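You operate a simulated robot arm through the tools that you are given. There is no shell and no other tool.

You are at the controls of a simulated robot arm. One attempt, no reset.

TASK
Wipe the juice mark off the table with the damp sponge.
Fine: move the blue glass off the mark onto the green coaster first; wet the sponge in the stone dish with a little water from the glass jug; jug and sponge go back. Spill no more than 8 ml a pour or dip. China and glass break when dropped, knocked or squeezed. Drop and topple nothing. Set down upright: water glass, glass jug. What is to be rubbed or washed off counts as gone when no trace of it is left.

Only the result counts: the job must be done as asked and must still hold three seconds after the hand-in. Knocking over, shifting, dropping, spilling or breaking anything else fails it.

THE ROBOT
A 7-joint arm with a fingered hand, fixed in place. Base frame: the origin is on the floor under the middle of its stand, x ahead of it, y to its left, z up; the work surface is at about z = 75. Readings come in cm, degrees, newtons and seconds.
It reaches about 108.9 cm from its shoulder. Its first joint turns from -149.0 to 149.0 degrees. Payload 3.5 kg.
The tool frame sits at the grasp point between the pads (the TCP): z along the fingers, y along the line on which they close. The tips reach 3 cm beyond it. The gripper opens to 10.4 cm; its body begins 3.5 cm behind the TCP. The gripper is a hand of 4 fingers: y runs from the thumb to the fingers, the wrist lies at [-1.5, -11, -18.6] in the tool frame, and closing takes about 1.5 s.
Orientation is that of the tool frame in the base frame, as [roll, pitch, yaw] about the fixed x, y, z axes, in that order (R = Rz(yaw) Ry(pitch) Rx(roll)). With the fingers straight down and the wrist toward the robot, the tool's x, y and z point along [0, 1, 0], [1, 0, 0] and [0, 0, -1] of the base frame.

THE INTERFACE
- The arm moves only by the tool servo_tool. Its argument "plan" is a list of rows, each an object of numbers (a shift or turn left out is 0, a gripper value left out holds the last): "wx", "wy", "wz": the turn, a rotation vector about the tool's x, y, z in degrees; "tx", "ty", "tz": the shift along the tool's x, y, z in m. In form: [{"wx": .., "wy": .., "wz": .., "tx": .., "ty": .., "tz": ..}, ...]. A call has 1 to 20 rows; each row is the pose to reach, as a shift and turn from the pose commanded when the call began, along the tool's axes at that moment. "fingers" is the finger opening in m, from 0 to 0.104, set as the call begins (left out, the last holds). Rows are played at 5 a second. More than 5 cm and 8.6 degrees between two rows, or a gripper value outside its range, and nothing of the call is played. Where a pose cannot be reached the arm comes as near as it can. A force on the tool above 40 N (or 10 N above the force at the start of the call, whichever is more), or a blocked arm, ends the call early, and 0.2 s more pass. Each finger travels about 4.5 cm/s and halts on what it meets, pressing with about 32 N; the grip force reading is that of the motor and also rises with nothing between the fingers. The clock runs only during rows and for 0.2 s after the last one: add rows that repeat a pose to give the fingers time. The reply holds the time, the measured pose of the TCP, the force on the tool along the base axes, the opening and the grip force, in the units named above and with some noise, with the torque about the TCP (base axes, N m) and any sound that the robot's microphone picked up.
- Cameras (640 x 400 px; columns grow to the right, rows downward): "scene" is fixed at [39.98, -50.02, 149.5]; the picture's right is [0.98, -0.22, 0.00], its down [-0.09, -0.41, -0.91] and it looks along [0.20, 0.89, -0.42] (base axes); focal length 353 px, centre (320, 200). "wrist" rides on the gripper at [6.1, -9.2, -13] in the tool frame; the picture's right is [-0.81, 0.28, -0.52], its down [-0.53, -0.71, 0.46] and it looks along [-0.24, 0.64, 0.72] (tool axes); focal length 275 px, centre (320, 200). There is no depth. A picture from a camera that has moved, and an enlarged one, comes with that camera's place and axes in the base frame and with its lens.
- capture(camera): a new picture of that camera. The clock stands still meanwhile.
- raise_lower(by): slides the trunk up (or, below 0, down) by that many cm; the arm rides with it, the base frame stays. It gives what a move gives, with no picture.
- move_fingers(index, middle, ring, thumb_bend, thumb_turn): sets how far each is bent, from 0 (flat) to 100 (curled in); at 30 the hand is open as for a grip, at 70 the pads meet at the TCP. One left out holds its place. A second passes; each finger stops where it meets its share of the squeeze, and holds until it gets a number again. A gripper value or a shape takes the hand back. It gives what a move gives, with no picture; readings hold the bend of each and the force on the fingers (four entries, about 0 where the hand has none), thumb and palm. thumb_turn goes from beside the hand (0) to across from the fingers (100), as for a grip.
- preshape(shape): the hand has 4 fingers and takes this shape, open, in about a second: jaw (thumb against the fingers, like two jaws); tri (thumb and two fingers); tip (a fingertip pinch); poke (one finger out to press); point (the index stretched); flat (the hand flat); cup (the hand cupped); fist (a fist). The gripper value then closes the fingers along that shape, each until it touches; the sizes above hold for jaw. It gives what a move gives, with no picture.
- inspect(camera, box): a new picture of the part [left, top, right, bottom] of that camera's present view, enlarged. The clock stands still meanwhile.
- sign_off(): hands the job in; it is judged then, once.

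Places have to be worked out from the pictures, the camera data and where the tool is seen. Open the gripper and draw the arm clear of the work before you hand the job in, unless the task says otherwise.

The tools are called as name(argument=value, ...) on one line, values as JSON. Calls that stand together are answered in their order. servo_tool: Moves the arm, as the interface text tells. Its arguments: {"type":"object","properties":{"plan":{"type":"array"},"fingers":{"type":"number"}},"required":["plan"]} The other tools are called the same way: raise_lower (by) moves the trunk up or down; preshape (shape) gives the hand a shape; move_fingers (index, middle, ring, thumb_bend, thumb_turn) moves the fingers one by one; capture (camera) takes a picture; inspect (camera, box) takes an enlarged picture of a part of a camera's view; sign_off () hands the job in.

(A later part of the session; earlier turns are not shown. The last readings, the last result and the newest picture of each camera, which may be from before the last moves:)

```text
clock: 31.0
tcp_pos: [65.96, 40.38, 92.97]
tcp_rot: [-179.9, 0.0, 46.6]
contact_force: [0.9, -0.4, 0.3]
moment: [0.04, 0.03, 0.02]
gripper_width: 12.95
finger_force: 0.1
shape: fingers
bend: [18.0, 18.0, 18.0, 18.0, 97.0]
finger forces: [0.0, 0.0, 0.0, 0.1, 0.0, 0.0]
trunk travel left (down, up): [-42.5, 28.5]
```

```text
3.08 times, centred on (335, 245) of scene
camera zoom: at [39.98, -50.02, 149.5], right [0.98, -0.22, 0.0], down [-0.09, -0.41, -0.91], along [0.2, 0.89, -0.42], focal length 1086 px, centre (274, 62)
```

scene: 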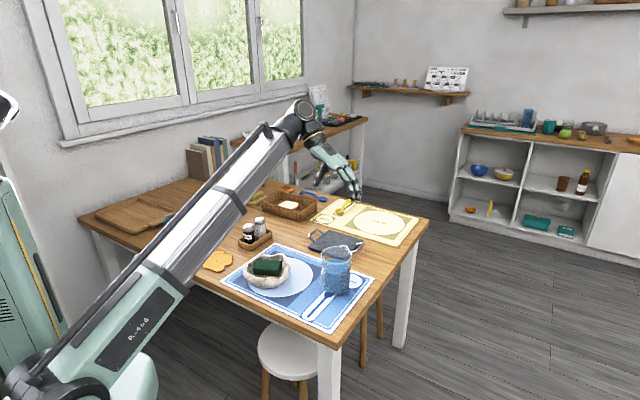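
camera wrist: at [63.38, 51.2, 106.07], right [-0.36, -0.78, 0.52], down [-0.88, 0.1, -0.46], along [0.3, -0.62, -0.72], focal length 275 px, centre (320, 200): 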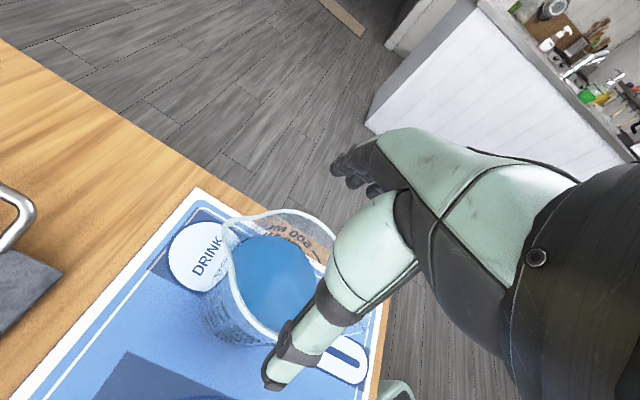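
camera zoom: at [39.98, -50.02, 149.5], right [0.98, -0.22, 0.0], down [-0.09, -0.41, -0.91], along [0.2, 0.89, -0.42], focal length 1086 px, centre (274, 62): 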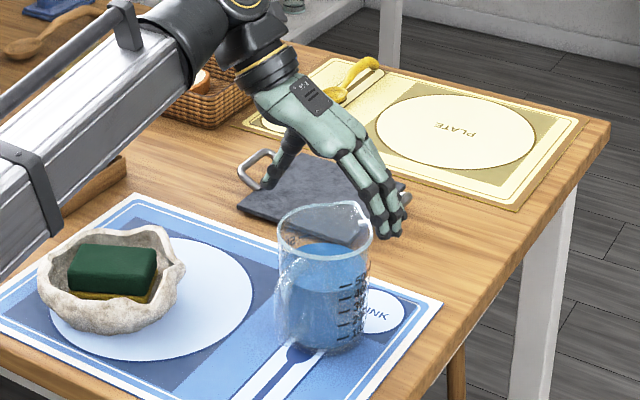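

inspect(camera="wrist", box=[190, 190, 370, 370])

```text
2.22 times, centred on (280, 280) of wrist
camera zoom: at [63.38, 51.2, 106.07], right [-0.36, -0.78, 0.52], down [-0.88, 0.1, -0.46], along [0.3, -0.62, -0.72], focal length 612 px, centre (409, 22)
```

zoom: 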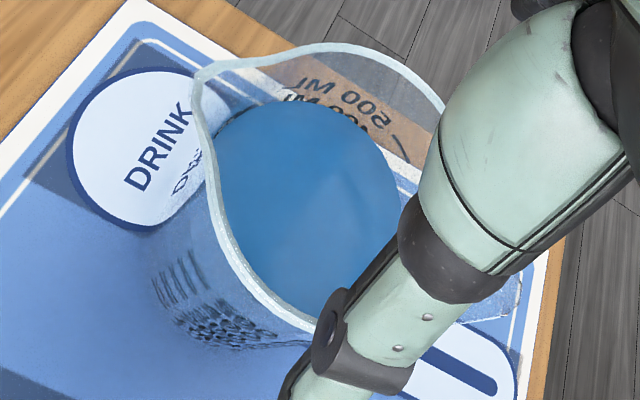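

The jug axis refines to about (66.35, 40.6), so I shift 4 mm along tool x and 1.5 mm along tool y, then lower slowly to TCP z ≈ 86.8 with the wide-open hand.

servo_tool(plan=[{"tx": 0.004, "ty": 0.0015}, {"tx": 0.004, "ty": 0.0015, "tz": 0.012}, {"tx": 0.004, "ty": 0.0015, "tz": 0.025}, {"tx": 0.004, "ty": 0.0015, "tz": 0.037}, {"tx": 0.004, "ty": 0.0015, "tz": 0.048}, {"tx": 0.004, "ty": 0.0015, "tz": 0.056}, {"tx": 0.004, "ty": 0.0015, "tz": 0.061}, {"tx": 0.004, "ty": 0.0015, "tz": 0.061}])

capture(camera="wrist")

inspect(camera="scene", box=[290, 200, 390, 300])

```text
clock: 32.8
tcp_pos: [66.37, 40.68, 87.04]
tcp_rot: [-180.0, 0.0, 46.5]
contact_force: [-0.6, 1.0, 3.6]
moment: [0.13, 0.06, 0.0]
gripper_width: 13.1
finger_force: 1.2
shape: fingers
bend: [18.0, 18.0, 18.0, 17.0, 96.0]
finger forces: [0.1, 0.1, 0.0, 0.0, 2.1, 0.0]
trunk travel left (down, up): [-42.5, 28.5]
```

```text
taken
camera wrist: at [63.73, 51.4, 100.04], right [-0.36, -0.78, 0.52], down [-0.88, 0.1, -0.46], along [0.3, -0.62, -0.72], focal length 275 px, centre (320, 200)
```

wrist: 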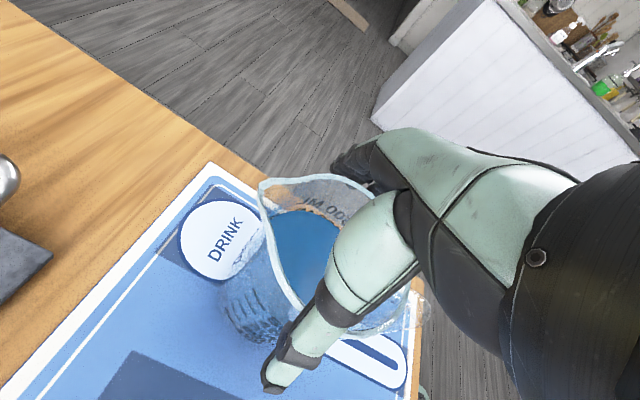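

```text
4.00 times, centred on (340, 250) of scene
camera zoom: at [39.98, -50.02, 149.5], right [0.98, -0.22, 0.0], down [-0.09, -0.41, -0.91], along [0.2, 0.89, -0.42], focal length 1412 px, centre (240, 0)
```

zoom: 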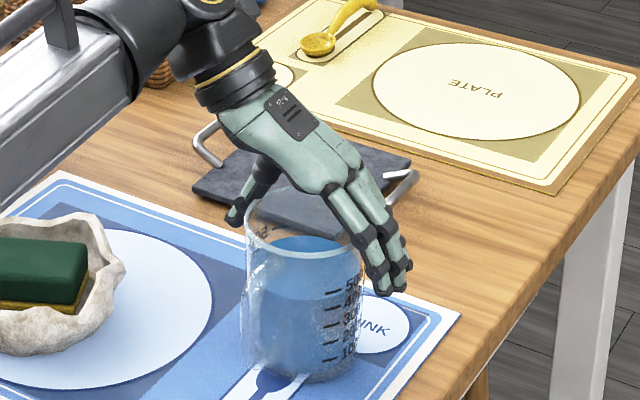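

The thumb, leaning outward at this bend, just touches the rim (2 N). I rise 3 cm, bend the thumb to 28 so it hangs steeper, and shift the hand 5 mm toward the thumb side before lowering again.

servo_tool(plan=[{"tz": -0.008}, {"tz": -0.02}, {"tz": -0.032}, {"tz": -0.032, "ty": -0.003}, {"tz": -0.032, "ty": -0.005}, {"tz": -0.032, "ty": -0.005}])

move_fingers(thumb_bend=28)

servo_tool(plan=[{"tz": 0.008}, {"tz": 0.018}, {"tz": 0.026}, {"tz": 0.031}, {"tz": 0.035}, {"tz": 0.035}])

inspect(camera="scene", box=[290, 200, 390, 300])

capture(camera="wrist")

```text
clock: 34.2
tcp_pos: [65.97, 41.12, 90.24]
tcp_rot: [-180.0, 0.0, 46.6]
contact_force: [-0.3, -0.3, -0.3]
moment: [0.03, -0.04, -0.02]
gripper_width: 13.02
finger_force: 0.1
shape: fingers
bend: [18.0, 18.0, 18.0, 18.0, 96.0]
finger forces: [0.1, 0.0, 0.0, 0.0, 0.0, 0.0]
trunk travel left (down, up): [-42.5, 28.5]
```

```text
clock: 35.2
tcp_pos: [66.02, 40.97, 90.15]
tcp_rot: [180.0, 0.0, 46.5]
contact_force: [-0.1, 0.6, 0.2]
moment: [0.03, 0.01, -0.02]
gripper_width: 12.23
finger_force: 0.0
shape: fingers
bend: [18.0, 18.0, 18.0, 28.0, 97.0]
finger forces: [0.0, 0.0, 0.1, 0.0, 0.0, 0.0]
trunk travel left (down, up): [-42.5, 28.5]
```

```text
clock: 36.6
tcp_pos: [65.9, 41.1, 86.77]
tcp_rot: [179.9, 0.0, 46.5]
contact_force: [-1.2, 2.3, 5.4]
moment: [0.12, 0.08, -0.02]
gripper_width: 12.43
finger_force: 1.8
shape: fingers
bend: [18.0, 18.0, 18.0, 27.0, 97.0]
finger forces: [0.0, 0.0, 0.0, 0.0, 3.9, 0.1]
trunk travel left (down, up): [-42.5, 28.5]
```

```text
4.00 times, centred on (340, 250) of scene
camera zoom: at [39.98, -50.02, 149.5], right [0.98, -0.22, 0.0], down [-0.09, -0.41, -0.91], along [0.2, 0.89, -0.42], focal length 1412 px, centre (240, 0)
```

zoom: 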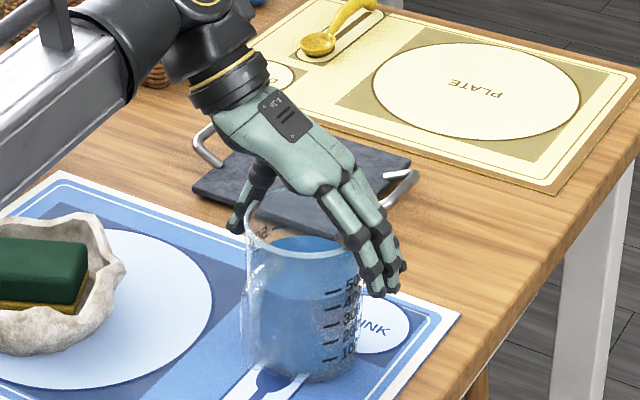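

```text
taken
camera wrist: at [63.34, 51.76, 99.74], right [-0.36, -0.78, 0.52], down [-0.88, 0.1, -0.46], along [0.3, -0.62, -0.72], focal length 275 px, centre (320, 200)
```

wrist: 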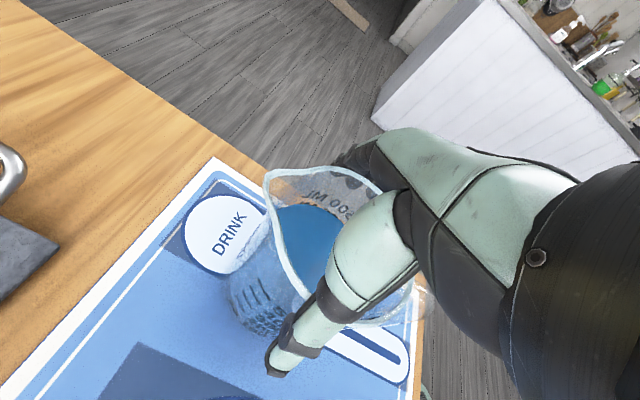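

The thumb's thick base meets the rim here, so this is the deepest useful position (the rim is likely near z = 88). I rise about 5 mm, recentre 3 mm, and confirm the contact is gone.

servo_tool(plan=[{"tz": -0.003}, {"tz": -0.006}, {"tz": -0.006, "ty": 0.003}, {"tz": -0.006, "ty": 0.003}])

```text
clock: 37.6
tcp_pos: [66.18, 40.71, 87.25]
tcp_rot: [179.9, -0.1, 46.5]
contact_force: [-2.3, 1.8, 0.4]
moment: [0.02, 0.01, -0.03]
gripper_width: 12.38
finger_force: 1.3
shape: fingers
bend: [18.0, 18.0, 18.0, 27.0, 97.0]
finger forces: [0.0, 0.0, 0.1, 0.1, 2.2, 0.1]
trunk travel left (down, up): [-42.5, 28.5]
```

The thumb now touches the jug's side lightly and purely sideways, so the jug is well centred in the hand. I ease off 2 mm and start closing with the jaw in steps.

servo_tool(plan=[{"ty": -0.002}, {"ty": -0.002}, {"ty": -0.002}, {"ty": -0.002}], fingers=0.1)

inspect(camera="scene", box=[290, 200, 390, 300])

```text
clock: 38.6
tcp_pos: [66.02, 40.85, 87.29]
tcp_rot: [180.0, 0.0, 46.5]
contact_force: [6.3, -2.3, 7.3]
moment: [-0.43, -0.28, 0.23]
gripper_width: 8.0
finger_force: 31.3
shape: jaw
bend: [23.0, 33.0, 32.0, 50.0, 98.0]
finger forces: [31.2, 13.9, 4.3, 0.1, 47.5, 0.0]
trunk travel left (down, up): [-42.5, 28.5]
```

```text
4.00 times, centred on (340, 250) of scene
camera zoom: at [39.98, -50.02, 149.5], right [0.98, -0.22, 0.0], down [-0.09, -0.41, -0.91], along [0.2, 0.89, -0.42], focal length 1412 px, centre (240, 0)
```

zoom: 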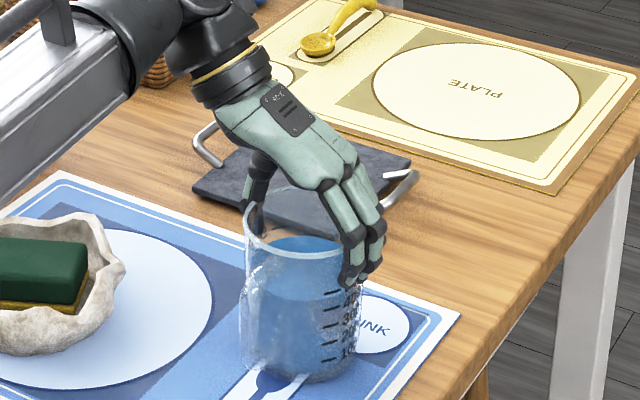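

The grip closed at once with a high thumb force (47 N), so I look closely at where the thumb and fingers are.

inspect(camera="scene", box=[318, 228, 358, 278])

capture(camera="wrist")

inspect(camera="wrist", box=[200, 140, 440, 390])

```text
8.00 times, centred on (338, 253) of scene
camera zoom: at [39.98, -50.02, 149.5], right [0.98, -0.22, 0.0], down [-0.09, -0.41, -0.91], along [0.2, 0.89, -0.42], focal length 2824 px, centre (176, -224)
```

zoom: 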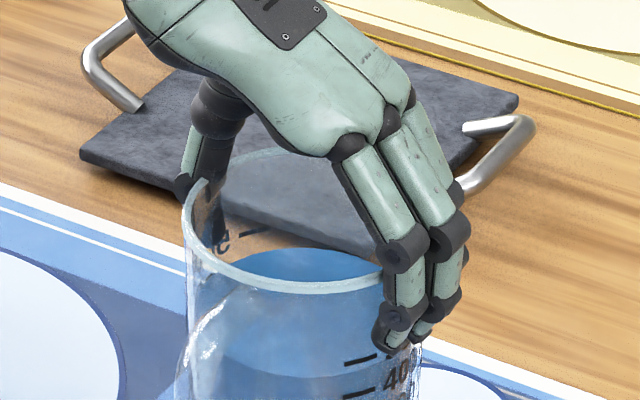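

```text
taken
camera wrist: at [63.49, 51.64, 100.3], right [-0.36, -0.78, 0.52], down [-0.88, 0.1, -0.46], along [0.3, -0.62, -0.72], focal length 275 px, centre (320, 200)
```

wrist: 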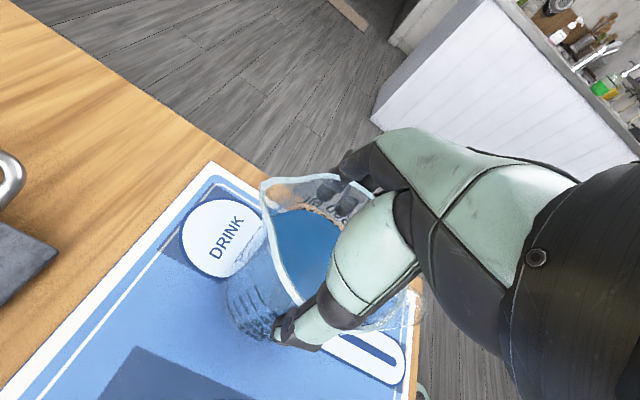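

```text
1.60 times, centred on (320, 265) of wrist
camera zoom: at [63.49, 51.64, 100.3], right [-0.36, -0.78, 0.52], down [-0.88, 0.1, -0.46], along [0.3, -0.62, -0.72], focal length 440 px, centre (320, 96)
```

zoom: 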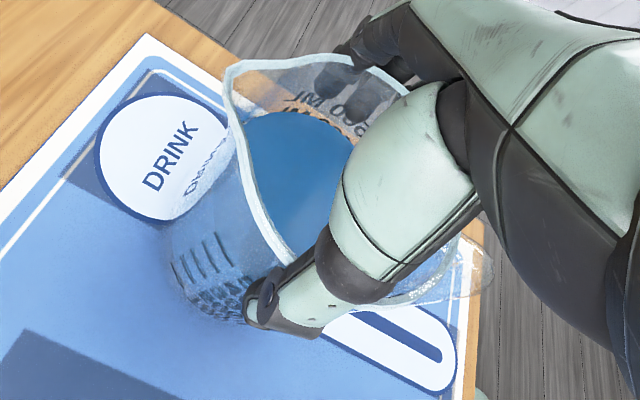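

The thumb and fingers are outside the wall, holding the rim; the excess force comes from the hand being wedged down a bit. I raise very slowly 3 mm and watch whether the forces relax.

servo_tool(plan=[{"tz": -0.001}, {"tz": -0.002}, {"tz": -0.003}, {"tz": -0.003}])

```text
clock: 39.6
tcp_pos: [65.98, 41.0, 87.6]
tcp_rot: [-180.0, 0.1, 46.5]
contact_force: [-0.4, 0.4, -8.6]
moment: [0.11, -0.06, 0.02]
gripper_width: 8.01
finger_force: 31.7
shape: jaw
bend: [24.0, 33.0, 33.0, 49.0, 97.0]
finger forces: [25.1, 14.1, 4.1, 0.0, 47.3, 0.0]
trunk travel left (down, up): [-42.5, 28.5]
```

The load is now −8.6 N, so the jug's weight is coming onto the hand. I lift another 1.2 cm slowly and look.

servo_tool(plan=[{"tz": -0.002}, {"tz": -0.005}, {"tz": -0.008}, {"tz": -0.012}, {"tz": -0.012}])

inspect(camera="scene", box=[298, 220, 378, 300])

```text
clock: 40.8
tcp_pos: [66.04, 41.01, 88.78]
tcp_rot: [-179.9, 0.1, 46.5]
contact_force: [-0.4, -0.3, -8.6]
moment: [0.11, -0.08, 0.0]
gripper_width: 7.96
finger_force: 32.0
shape: jaw
bend: [24.0, 33.0, 33.0, 49.0, 97.0]
finger forces: [25.2, 14.0, 4.2, 0.1, 47.4, 0.1]
trunk travel left (down, up): [-42.5, 28.5]
```

```text
5.00 times, centred on (338, 260) of scene
camera zoom: at [39.98, -50.02, 149.5], right [0.98, -0.22, 0.0], down [-0.09, -0.41, -0.91], along [0.2, 0.89, -0.42], focal length 1765 px, centre (230, -100)
```

zoom: 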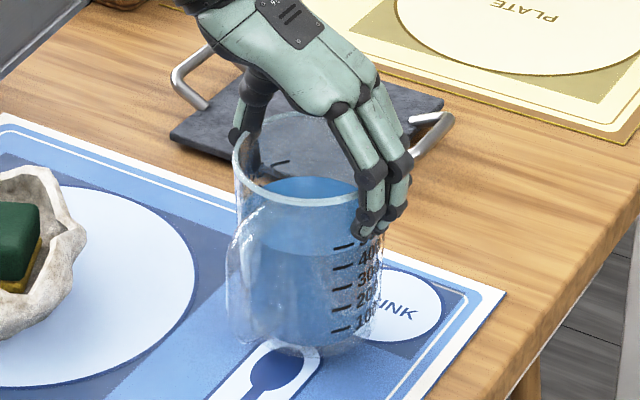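

The jug (0.88 kg) hangs securely 1.3 cm up and is whole. I lift it to TCP z ≈ 99 so it clears everything.

servo_tool(plan=[{"tz": -0.006}, {"tz": -0.018}, {"tz": -0.034}, {"tz": -0.052}, {"tz": -0.07}, {"tz": -0.086}, {"tz": -0.097}, {"tz": -0.102}, {"tz": -0.102}])

```text
clock: 42.8
tcp_pos: [66.05, 41.0, 98.88]
tcp_rot: [180.0, 0.1, 46.6]
contact_force: [-0.8, -0.3, -8.3]
moment: [0.14, -0.05, 0.01]
gripper_width: 7.97
finger_force: 31.5
shape: jaw
bend: [24.0, 33.0, 33.0, 49.0, 97.0]
finger forces: [25.1, 13.9, 4.3, 0.1, 47.3, 0.1]
trunk travel left (down, up): [-42.5, 28.5]
```

I carry the jug toward the dish, turning it +88.5° about the vertical so the spout points left (azimuth ≈ 135°) toward the dish, at a gentle speed.

servo_tool(plan=[{"wz": -1.33, "tx": -0.0013, "ty": -0.0022}, {"wz": -3.98, "tx": -0.004, "ty": -0.0065}, {"wz": -7.97, "tx": -0.0081, "ty": -0.013}, {"wz": -12.83, "tx": -0.013, "ty": -0.0209}, {"wz": -18.14, "tx": -0.0184, "ty": -0.0296}, {"wz": -23.45, "tx": -0.0238, "ty": -0.0383}, {"wz": -28.76, "tx": -0.0292, "ty": -0.0469}, {"wz": -34.07, "tx": -0.0345, "ty": -0.0556}, {"wz": -39.38, "tx": -0.0399, "ty": -0.0643}, {"wz": -44.69, "tx": -0.0453, "ty": -0.0729}, {"wz": -50.0, "tx": -0.0507, "ty": -0.0816}, {"wz": -55.31, "tx": -0.0561, "ty": -0.0903}, {"wz": -60.62, "tx": -0.0614, "ty": -0.0989}, {"wz": -65.93, "tx": -0.0668, "ty": -0.1076}, {"wz": -71.24, "tx": -0.0722, "ty": -0.1162}, {"wz": -76.11, "tx": -0.0771, "ty": -0.1242}, {"wz": -80.54, "tx": -0.0816, "ty": -0.1314}, {"wz": -84.52, "tx": -0.0857, "ty": -0.1379}, {"wz": -87.17, "tx": -0.0884, "ty": -0.1422}, {"wz": -88.5, "tx": -0.0897, "ty": -0.1444}])

capture(camera="wrist")

capture(camera="scene")

```text
clock: 47.0
tcp_pos: [49.28, 44.38, 98.9]
tcp_rot: [180.0, 0.0, 135.1]
contact_force: [-0.7, -0.2, -8.2]
moment: [0.09, 0.1, 0.01]
gripper_width: 8.01
finger_force: 32.4
shape: jaw
bend: [24.0, 33.0, 33.0, 50.0, 97.0]
finger forces: [24.8, 14.1, 4.5, 0.1, 46.2, 0.0]
trunk travel left (down, up): [-42.5, 28.5]
```

```text
taken
camera wrist: at [38.45, 42.2, 111.96], right [0.77, -0.38, 0.52], down [-0.13, -0.88, -0.46], along [0.63, 0.28, -0.73], focal length 275 px, centre (320, 200)
```

wrist: 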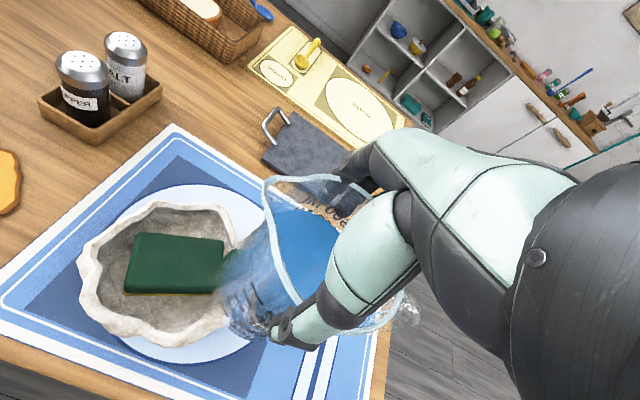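

```text
taken
```

scene: 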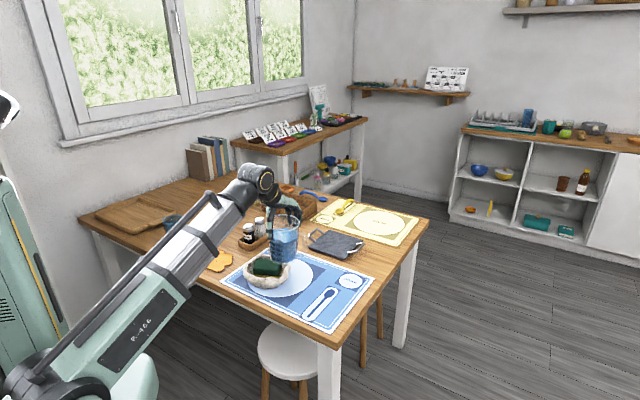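

The spout lip is at about (45.5, 48.8), right over the near part of the sponge (sponge centre (44, 50.3), dish ≈ 13.5 cm across). I tilt the jug 24° first, at height, and check that it does not slip in the grip.

servo_tool(plan=[{"wy": -2}, {"wy": -5}, {"wy": -9}, {"wy": -13}, {"wy": -17}, {"wy": -20.5}, {"wy": -23}, {"wy": -24}, {"wy": -24}])

inspect(camera="scene", box=[225, 180, 345, 300])

capture(camera="wrist")

```text
clock: 49.0
tcp_pos: [49.38, 44.46, 98.95]
tcp_rot: [-180.0, 23.9, 135.0]
contact_force: [0.0, 0.4, -7.7]
moment: [0.24, 0.23, 0.01]
gripper_width: 7.96
finger_force: 31.5
shape: jaw
bend: [24.0, 34.0, 33.0, 50.0, 96.0]
finger forces: [23.8, 14.1, 3.8, 0.0, 45.3, 0.1]
trunk travel left (down, up): [-42.5, 28.5]
```

```text
3.33 times, centred on (285, 240) of scene
camera zoom: at [39.98, -50.02, 149.5], right [0.98, -0.22, 0.0], down [-0.09, -0.41, -0.91], along [0.2, 0.89, -0.42], focal length 1177 px, centre (437, 67)
```

zoom: 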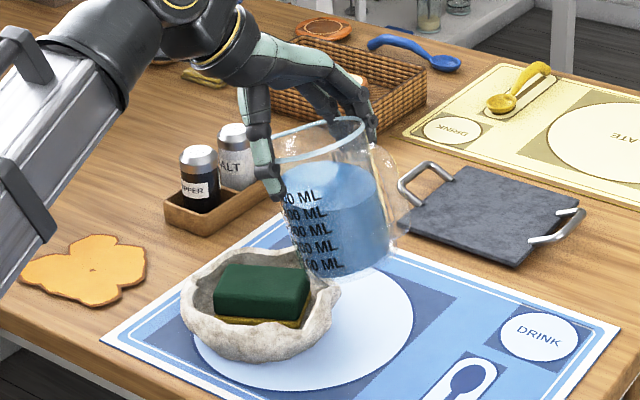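

```text
taken
camera wrist: at [35.07, 45.6, 108.32], right [0.57, -0.18, 0.8], down [-0.03, -0.98, -0.2], along [0.82, 0.09, -0.56], focal length 275 px, centre (320, 200)
```

wrist: 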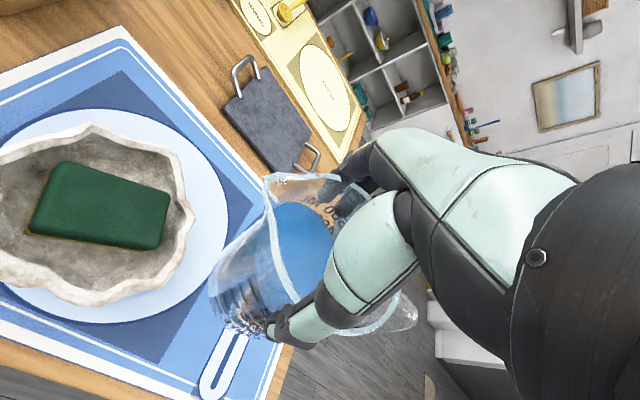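

The jug follows the tilt with steady forces. I zoom in to see the water surface relative to the spout.

inspect(camera="scene", box=[255, 205, 315, 270])

inspect(camera="wrist", box=[190, 150, 390, 350])

```text
6.15 times, centred on (285, 238) of scene
camera zoom: at [39.98, -50.02, 149.5], right [0.98, -0.22, 0.0], down [-0.09, -0.41, -0.91], along [0.2, 0.89, -0.42], focal length 2172 px, centre (535, -31)
```

zoom: 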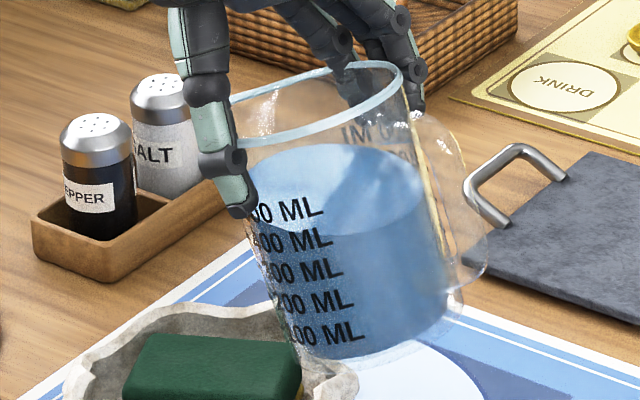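

```text
2.00 times, centred on (290, 250) of wrist
camera zoom: at [35.07, 45.6, 108.32], right [0.57, -0.18, 0.8], down [-0.03, -0.98, -0.2], along [0.82, 0.09, -0.56], focal length 551 px, centre (380, 100)
```

zoom: 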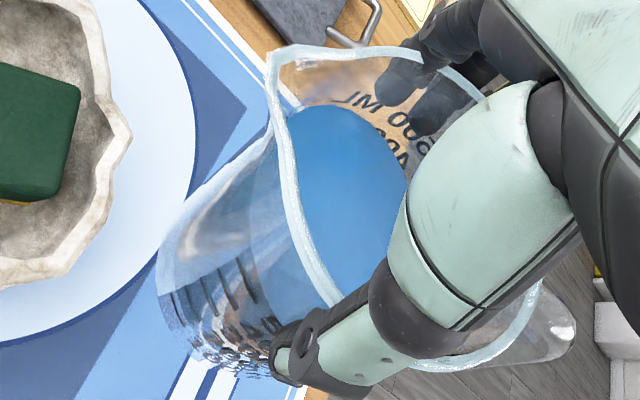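

The water stays level and is about 2–3 cm short of the lip. I tilt 8° more at height, then lower 4.5 cm so the pour starts close above the dish.

servo_tool(plan=[{"wy": -2}, {"wy": -4}, {"wy": -6}, {"wy": -8}, {"wy": -8, "tz": 0.004, "tx": 0.0018}, {"wy": -8, "tz": 0.011, "tx": 0.0049}, {"wy": -8, "tz": 0.02, "tx": 0.0089}, {"wy": -8, "tz": 0.029, "tx": 0.0129}, {"wy": -8, "tz": 0.036, "tx": 0.016}, {"wy": -8, "tz": 0.0411, "tx": 0.0183}, {"wy": -8, "tz": 0.0411, "tx": 0.0183}])

inspect(camera="scene", box=[235, 200, 325, 290])

capture(camera="wrist")

```text
clock: 51.4
tcp_pos: [49.46, 44.44, 94.4]
tcp_rot: [180.0, 31.9, 134.9]
contact_force: [-0.5, 0.2, -8.4]
moment: [0.25, 0.25, 0.01]
gripper_width: 7.95
finger_force: 31.9
shape: jaw
bend: [24.0, 34.0, 34.0, 50.0, 96.0]
finger forces: [23.4, 14.0, 3.7, 0.0, 45.1, 0.0]
trunk travel left (down, up): [-42.5, 28.5]
```

```text
4.44 times, centred on (280, 245) of scene
camera zoom: at [39.98, -50.02, 149.5], right [0.98, -0.22, 0.0], down [-0.09, -0.41, -0.91], along [0.2, 0.89, -0.42], focal length 1569 px, centre (498, 0)
```

zoom: 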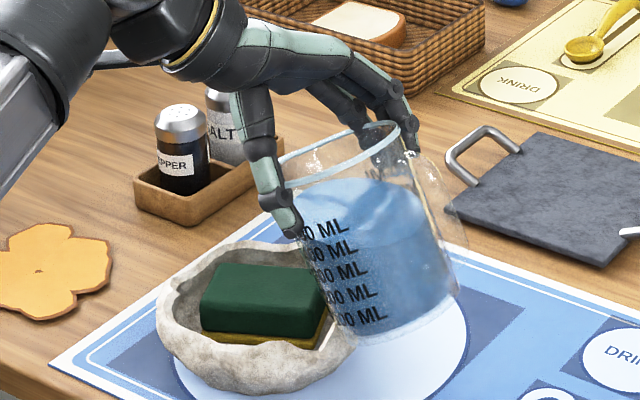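

```text
taken
camera wrist: at [34.23, 46.44, 102.19], right [0.49, -0.1, 0.87], down [-0.01, -0.99, -0.1], along [0.87, 0.04, -0.49], focal length 275 px, centre (320, 200)
```

wrist: 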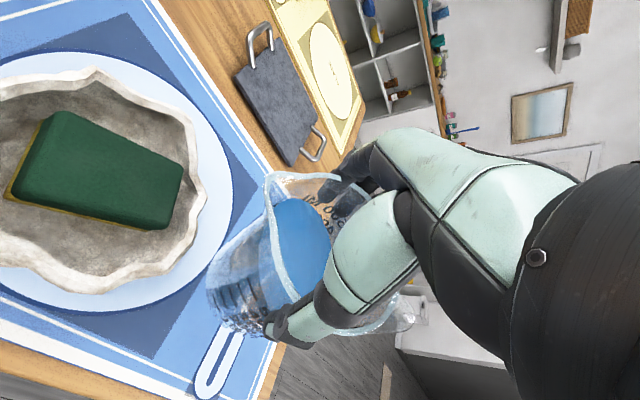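

The lip is at about (46.2, 48.5, 92), inside the dish. I tilt on to 38° slowly and check for the first flow.

servo_tool(plan=[{"wy": -1.5}, {"wy": -3}, {"wy": -4.5}, {"wy": -6}, {"wy": -6}])

inspect(camera="scene", box=[245, 215, 315, 285])

inspect(camera="wrist", box=[180, 140, 380, 340])

```text
clock: 52.6
tcp_pos: [49.43, 44.39, 94.44]
tcp_rot: [179.9, 37.9, 134.9]
contact_force: [0.0, -0.2, -8.0]
moment: [0.29, 0.27, 0.01]
gripper_width: 7.93
finger_force: 31.3
shape: jaw
bend: [24.0, 34.0, 34.0, 51.0, 95.0]
finger forces: [22.5, 14.0, 3.9, 0.1, 44.3, 0.1]
trunk travel left (down, up): [-42.5, 28.5]
```

```text
5.71 times, centred on (280, 250) of scene
camera zoom: at [39.98, -50.02, 149.5], right [0.98, -0.22, 0.0], down [-0.09, -0.41, -0.91], along [0.2, 0.89, -0.42], focal length 2017 px, centre (549, -86)
```

zoom: 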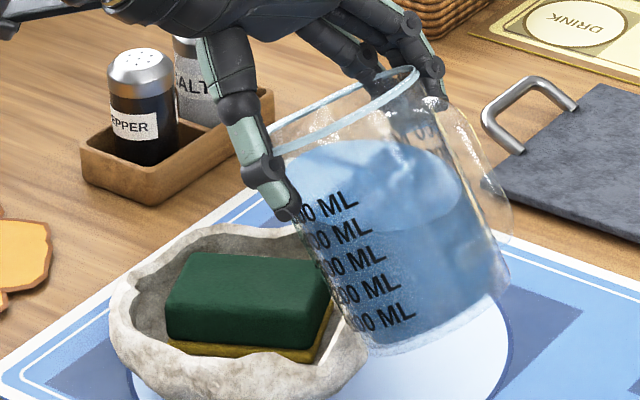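

```text
2.00 times, centred on (280, 240) of wrist
camera zoom: at [33.69, 46.97, 100.89], right [0.42, -0.03, 0.91], down [-0.01, -1.0, -0.03], along [0.91, 0.0, -0.42], focal length 551 px, centre (400, 120)
```

zoom: 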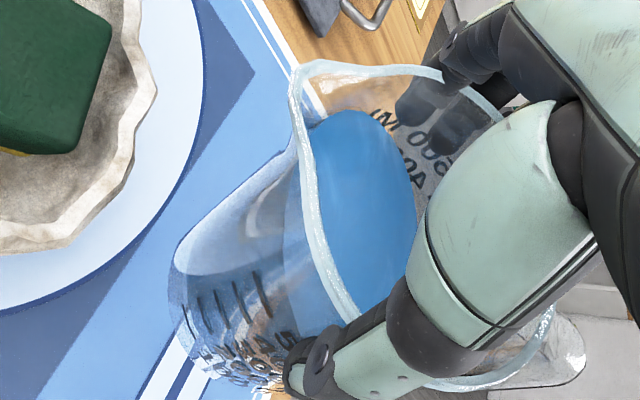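

Water nears the lip but no flow yet. I go on 3° more.

servo_tool(plan=[{"wy": -1}, {"wy": -2}, {"wy": -3}, {"wy": -3}])

inspect(camera="scene", box=[245, 215, 315, 285])

inspect(camera="wrist", box=[180, 140, 380, 340])

```text
clock: 53.6
tcp_pos: [49.53, 44.23, 94.41]
tcp_rot: [-180.0, 41.0, 135.0]
contact_force: [0.1, 0.1, -8.7]
moment: [0.3, 0.29, 0.01]
gripper_width: 7.92
finger_force: 31.6
shape: jaw
bend: [24.0, 34.0, 34.0, 51.0, 95.0]
finger forces: [22.4, 14.1, 4.0, 0.1, 44.2, 0.0]
trunk travel left (down, up): [-42.5, 28.5]
```

```text
5.71 times, centred on (280, 250) of scene
camera zoom: at [39.98, -50.02, 149.5], right [0.98, -0.22, 0.0], down [-0.09, -0.41, -0.91], along [0.2, 0.89, -0.42], focal length 2017 px, centre (549, -86)
```

zoom: 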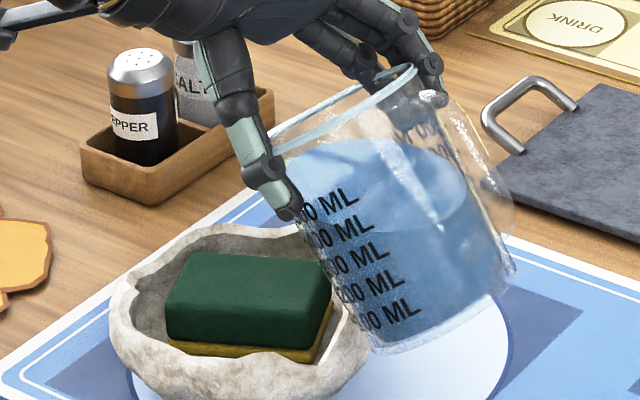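

```text
2.00 times, centred on (280, 240) of wrist
camera zoom: at [33.48, 47.2, 100.24], right [0.39, 0.0, 0.92], down [-0.01, -1.0, 0.01], along [0.92, -0.01, -0.39], focal length 551 px, centre (400, 120)
```

zoom: 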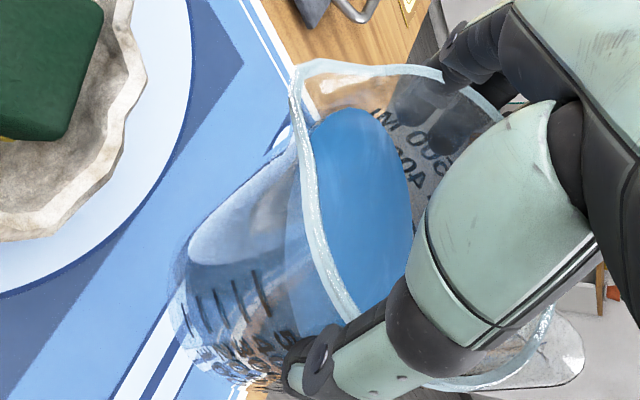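

Still no flow; 2.5° more, then check again.

servo_tool(plan=[{"wy": -1}, {"wy": -2.5}, {"wy": -2.5}, {"wy": -2.5}])

inspect(camera="scene", box=[245, 215, 315, 285])

inspect(camera="wrist", box=[180, 140, 380, 340])

```text
clock: 54.6
tcp_pos: [49.33, 44.35, 94.42]
tcp_rot: [-180.0, 43.6, 134.9]
contact_force: [-0.4, -0.4, -7.6]
moment: [0.3, 0.32, 0.03]
gripper_width: 7.95
finger_force: 31.9
shape: jaw
bend: [24.0, 34.0, 34.0, 51.0, 95.0]
finger forces: [22.3, 14.0, 3.9, 0.0, 44.2, 0.0]
trunk travel left (down, up): [-42.5, 28.5]
```

```text
5.71 times, centred on (280, 250) of scene
camera zoom: at [39.98, -50.02, 149.5], right [0.98, -0.22, 0.0], down [-0.09, -0.41, -0.91], along [0.2, 0.89, -0.42], focal length 2017 px, centre (549, -86)
```

zoom: 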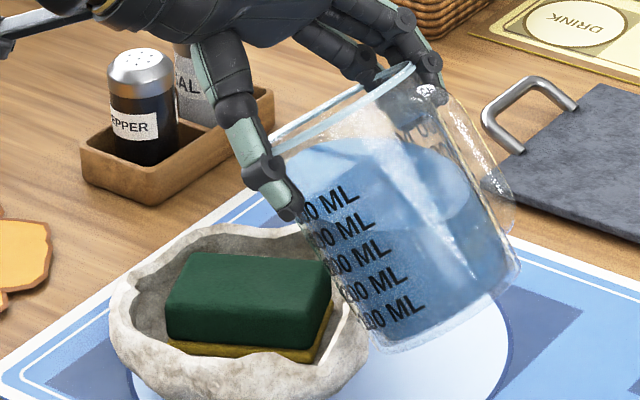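

```text
2.00 times, centred on (280, 240) of wrist
camera zoom: at [33.31, 47.37, 99.66], right [0.36, 0.03, 0.93], down [-0.01, -1.0, 0.04], along [0.93, -0.02, -0.36], focal length 551 px, centre (400, 120)
```

zoom: 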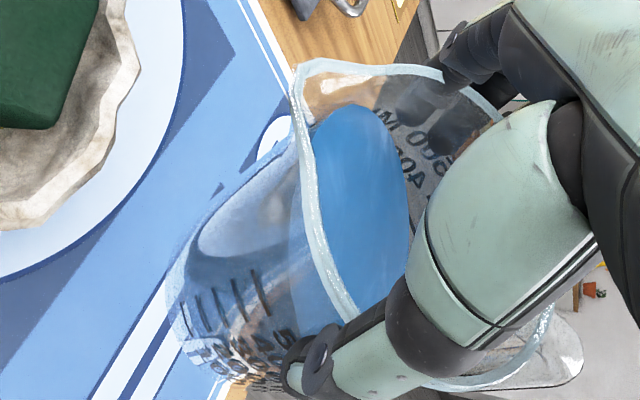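

No stream yet at 43.6°. Another 2.5°.

servo_tool(plan=[{"wy": -1}, {"wy": -2.5}, {"wy": -2.5}, {"wy": -2.5}])

inspect(camera="scene", box=[245, 215, 315, 285])

inspect(camera="wrist", box=[180, 140, 380, 340])

```text
clock: 55.6
tcp_pos: [49.44, 44.38, 94.45]
tcp_rot: [180.0, 46.1, 135.0]
contact_force: [-1.0, -0.4, -8.6]
moment: [0.34, 0.32, 0.01]
gripper_width: 7.91
finger_force: 32.1
shape: jaw
bend: [24.0, 34.0, 34.0, 51.0, 95.0]
finger forces: [22.1, 13.9, 3.9, 0.0, 43.9, 0.0]
trunk travel left (down, up): [-42.5, 28.5]
```

```text
5.71 times, centred on (280, 250) of scene
camera zoom: at [39.98, -50.02, 149.5], right [0.98, -0.22, 0.0], down [-0.09, -0.41, -0.91], along [0.2, 0.89, -0.42], focal length 2017 px, centre (549, -86)
```

zoom: 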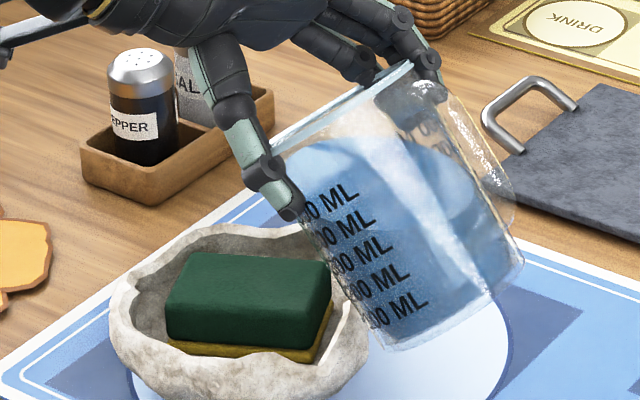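

```text
2.00 times, centred on (280, 240) of wrist
camera zoom: at [33.16, 47.53, 99.06], right [0.33, 0.06, 0.94], down [-0.01, -1.0, 0.07], along [0.94, -0.03, -0.33], focal length 551 px, centre (400, 120)
```

zoom: 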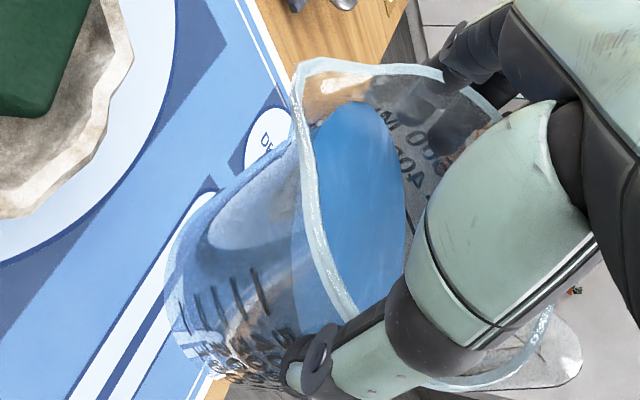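

Still holding at 46°. I continue by 2°.

servo_tool(plan=[{"wy": -1}, {"wy": -2}, {"wy": -2}, {"wy": -2}])

inspect(camera="scene", box=[245, 215, 315, 285])

inspect(camera="wrist", box=[180, 140, 380, 340])

```text
clock: 56.6
tcp_pos: [49.24, 44.32, 94.35]
tcp_rot: [-179.9, 48.0, 135.0]
contact_force: [0.3, 0.6, -8.3]
moment: [0.36, 0.32, 0.0]
gripper_width: 7.91
finger_force: 31.8
shape: jaw
bend: [24.0, 34.0, 34.0, 51.0, 95.0]
finger forces: [21.9, 13.8, 3.9, 0.0, 43.8, 0.0]
trunk travel left (down, up): [-42.5, 28.5]
```

```text
5.71 times, centred on (280, 250) of scene
camera zoom: at [39.98, -50.02, 149.5], right [0.98, -0.22, 0.0], down [-0.09, -0.41, -0.91], along [0.2, 0.89, -0.42], focal length 2017 px, centre (549, -86)
```

zoom: 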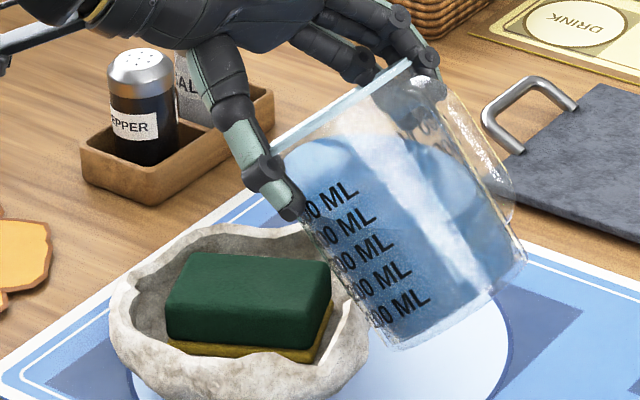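

```text
2.00 times, centred on (280, 240) of wrist
camera zoom: at [33.02, 47.64, 98.59], right [0.31, 0.08, 0.95], down [-0.01, -1.0, 0.09], along [0.95, -0.04, -0.3], focal length 551 px, centre (400, 120)
```

zoom: 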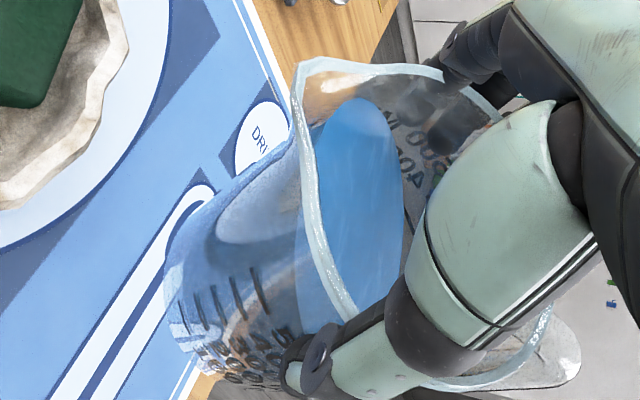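

No flow at 48°; the rim is steady in the hand. Another 2°.

servo_tool(plan=[{"wy": -1}, {"wy": -2}, {"wy": -2}, {"wy": -2}])

inspect(camera="scene", box=[245, 215, 315, 285])

inspect(camera="wrist", box=[180, 140, 380, 340])

```text
clock: 57.6
tcp_pos: [49.43, 44.31, 94.52]
tcp_rot: [179.8, 49.9, 134.9]
contact_force: [0.6, 0.2, -7.5]
moment: [0.32, 0.31, -0.05]
gripper_width: 7.93
finger_force: 32.0
shape: jaw
bend: [24.0, 34.0, 34.0, 51.0, 95.0]
finger forces: [21.8, 13.8, 3.9, 0.0, 43.7, 0.1]
trunk travel left (down, up): [-42.5, 28.5]
```

```text
5.71 times, centred on (280, 250) of scene
camera zoom: at [39.98, -50.02, 149.5], right [0.98, -0.22, 0.0], down [-0.09, -0.41, -0.91], along [0.2, 0.89, -0.42], focal length 2017 px, centre (549, -86)
```

zoom: 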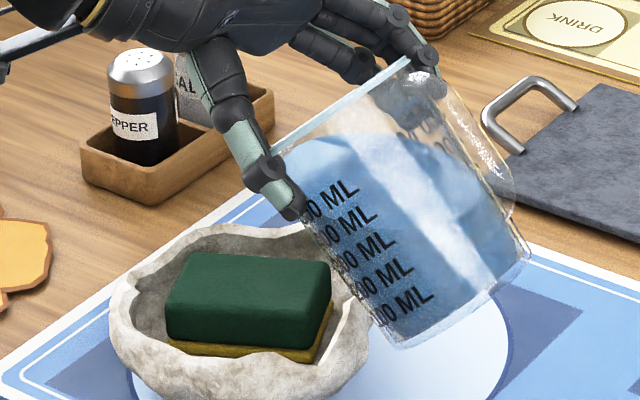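

```text
2.00 times, centred on (280, 240) of wrist
camera zoom: at [32.95, 47.73, 98.11], right [0.28, 0.11, 0.95], down [-0.01, -0.99, 0.12], along [0.96, -0.05, -0.28], focal length 551 px, centre (400, 120)
```

zoom: 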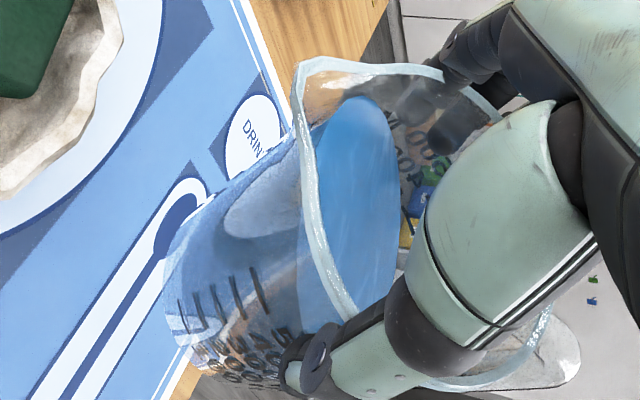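

Still held at 50°; by the markings the fill is about 450 ml, so flow should begin at 51–54°. I proceed in 1.5° steps.

servo_tool(plan=[{"wy": -0.8}, {"wy": -1.5}, {"wy": -1.5}, {"wy": -1.5}])

inspect(camera="scene", box=[245, 215, 315, 285])

inspect(camera="wrist", box=[180, 140, 380, 340])

```text
clock: 58.6
tcp_pos: [49.54, 44.48, 94.41]
tcp_rot: [179.9, 51.5, 134.9]
contact_force: [-1.1, 0.7, -8.2]
moment: [0.33, 0.31, -0.04]
gripper_width: 7.95
finger_force: 32.7
shape: jaw
bend: [24.0, 34.0, 34.0, 51.0, 95.0]
finger forces: [21.8, 13.9, 3.9, 0.1, 43.6, 0.0]
trunk travel left (down, up): [-42.5, 28.5]
```

```text
5.71 times, centred on (280, 250) of scene
camera zoom: at [39.98, -50.02, 149.5], right [0.98, -0.22, 0.0], down [-0.09, -0.41, -0.91], along [0.2, 0.89, -0.42], focal length 2017 px, centre (549, -86)
```

zoom: 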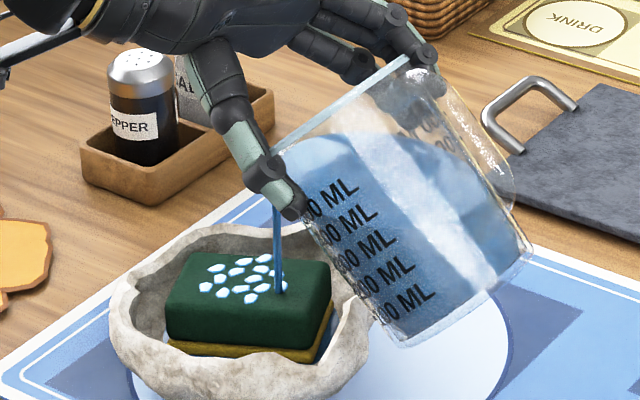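

```text
2.00 times, centred on (280, 240) of wrist
camera zoom: at [32.88, 47.82, 97.74], right [0.27, 0.12, 0.96], down [-0.02, -0.99, 0.13], along [0.96, -0.05, -0.26], focal length 551 px, centre (400, 120)
```

zoom: 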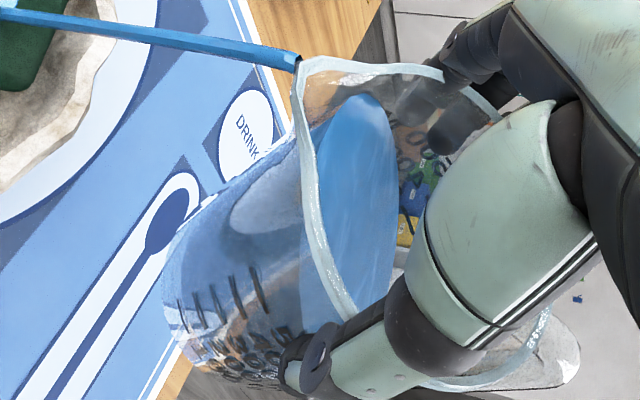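

A thin stream now falls right on the sponge. I let it run about 0.6 s more and check.

servo_tool(plan=[{"wy": 0}, {"wy": 0}])

inspect(camera="scene", box=[235, 225, 305, 295])

```text
clock: 59.2
tcp_pos: [49.35, 44.49, 94.42]
tcp_rot: [179.8, 51.5, 134.8]
contact_force: [-0.1, -0.1, -8.5]
moment: [0.38, 0.33, -0.01]
gripper_width: 7.96
finger_force: 32.0
shape: jaw
bend: [24.0, 34.0, 34.0, 51.0, 95.0]
finger forces: [21.8, 13.9, 4.0, 0.0, 43.6, 0.1]
trunk travel left (down, up): [-42.5, 28.5]
```

```text
5.71 times, centred on (270, 260) of scene
camera zoom: at [39.98, -50.02, 149.5], right [0.98, -0.22, 0.0], down [-0.09, -0.41, -0.91], along [0.2, 0.89, -0.42], focal length 2017 px, centre (606, -143)
```

zoom: 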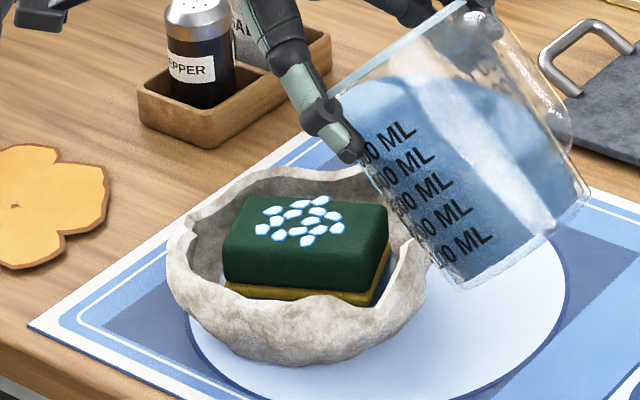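

The stream stopped by itself at this angle. I look closely at the sponge and dish to judge how wet it is.

inspect(camera="scene", box=[250, 245, 295, 285])

capture(camera="wrist")

```text
10.00 times, centred on (272, 265) of scene
camera zoom: at [39.98, -50.02, 149.5], right [0.98, -0.22, 0.0], down [-0.09, -0.41, -0.91], along [0.2, 0.89, -0.42], focal length 3530 px, centre (795, -450)
```

zoom: 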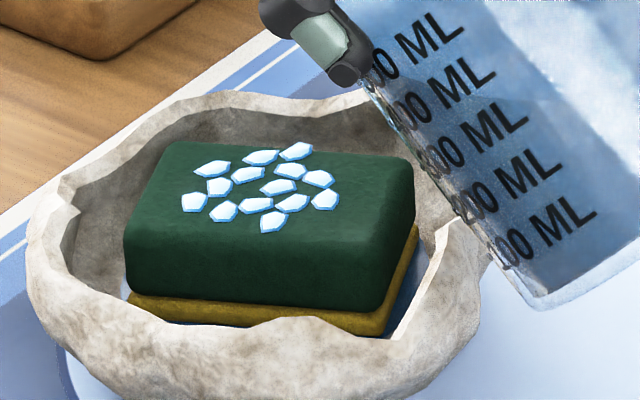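

```text
taken
camera wrist: at [32.88, 47.82, 97.74], right [0.27, 0.12, 0.96], down [-0.02, -0.99, 0.13], along [0.96, -0.05, -0.26], focal length 275 px, centre (320, 200)
```

wrist: 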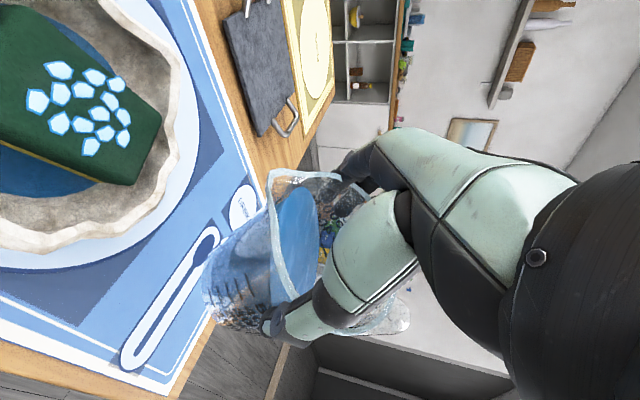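

There is a small pool under the sponge and water beads on it. For safety I give it one more short trickle (1.2° more), then I'll tilt back.

servo_tool(plan=[{"wy": -0.6}, {"wy": -1.2}, {"wy": -1.2}, {"wy": -1.2}])

inspect(camera="scene", box=[235, 225, 305, 295])

```text
clock: 60.2
tcp_pos: [49.44, 44.32, 94.46]
tcp_rot: [179.9, 52.6, 134.9]
contact_force: [-0.7, 0.4, -8.8]
moment: [0.35, 0.32, -0.01]
gripper_width: 7.93
finger_force: 31.9
shape: jaw
bend: [24.0, 34.0, 34.0, 51.0, 95.0]
finger forces: [21.8, 13.9, 4.0, 0.0, 43.5, 0.0]
trunk travel left (down, up): [-42.5, 28.5]
```

```text
5.71 times, centred on (270, 260) of scene
camera zoom: at [39.98, -50.02, 149.5], right [0.98, -0.22, 0.0], down [-0.09, -0.41, -0.91], along [0.2, 0.89, -0.42], focal length 2017 px, centre (606, -143)
```

zoom: 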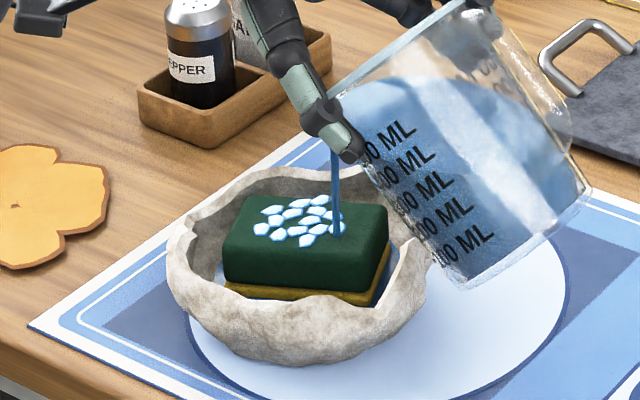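

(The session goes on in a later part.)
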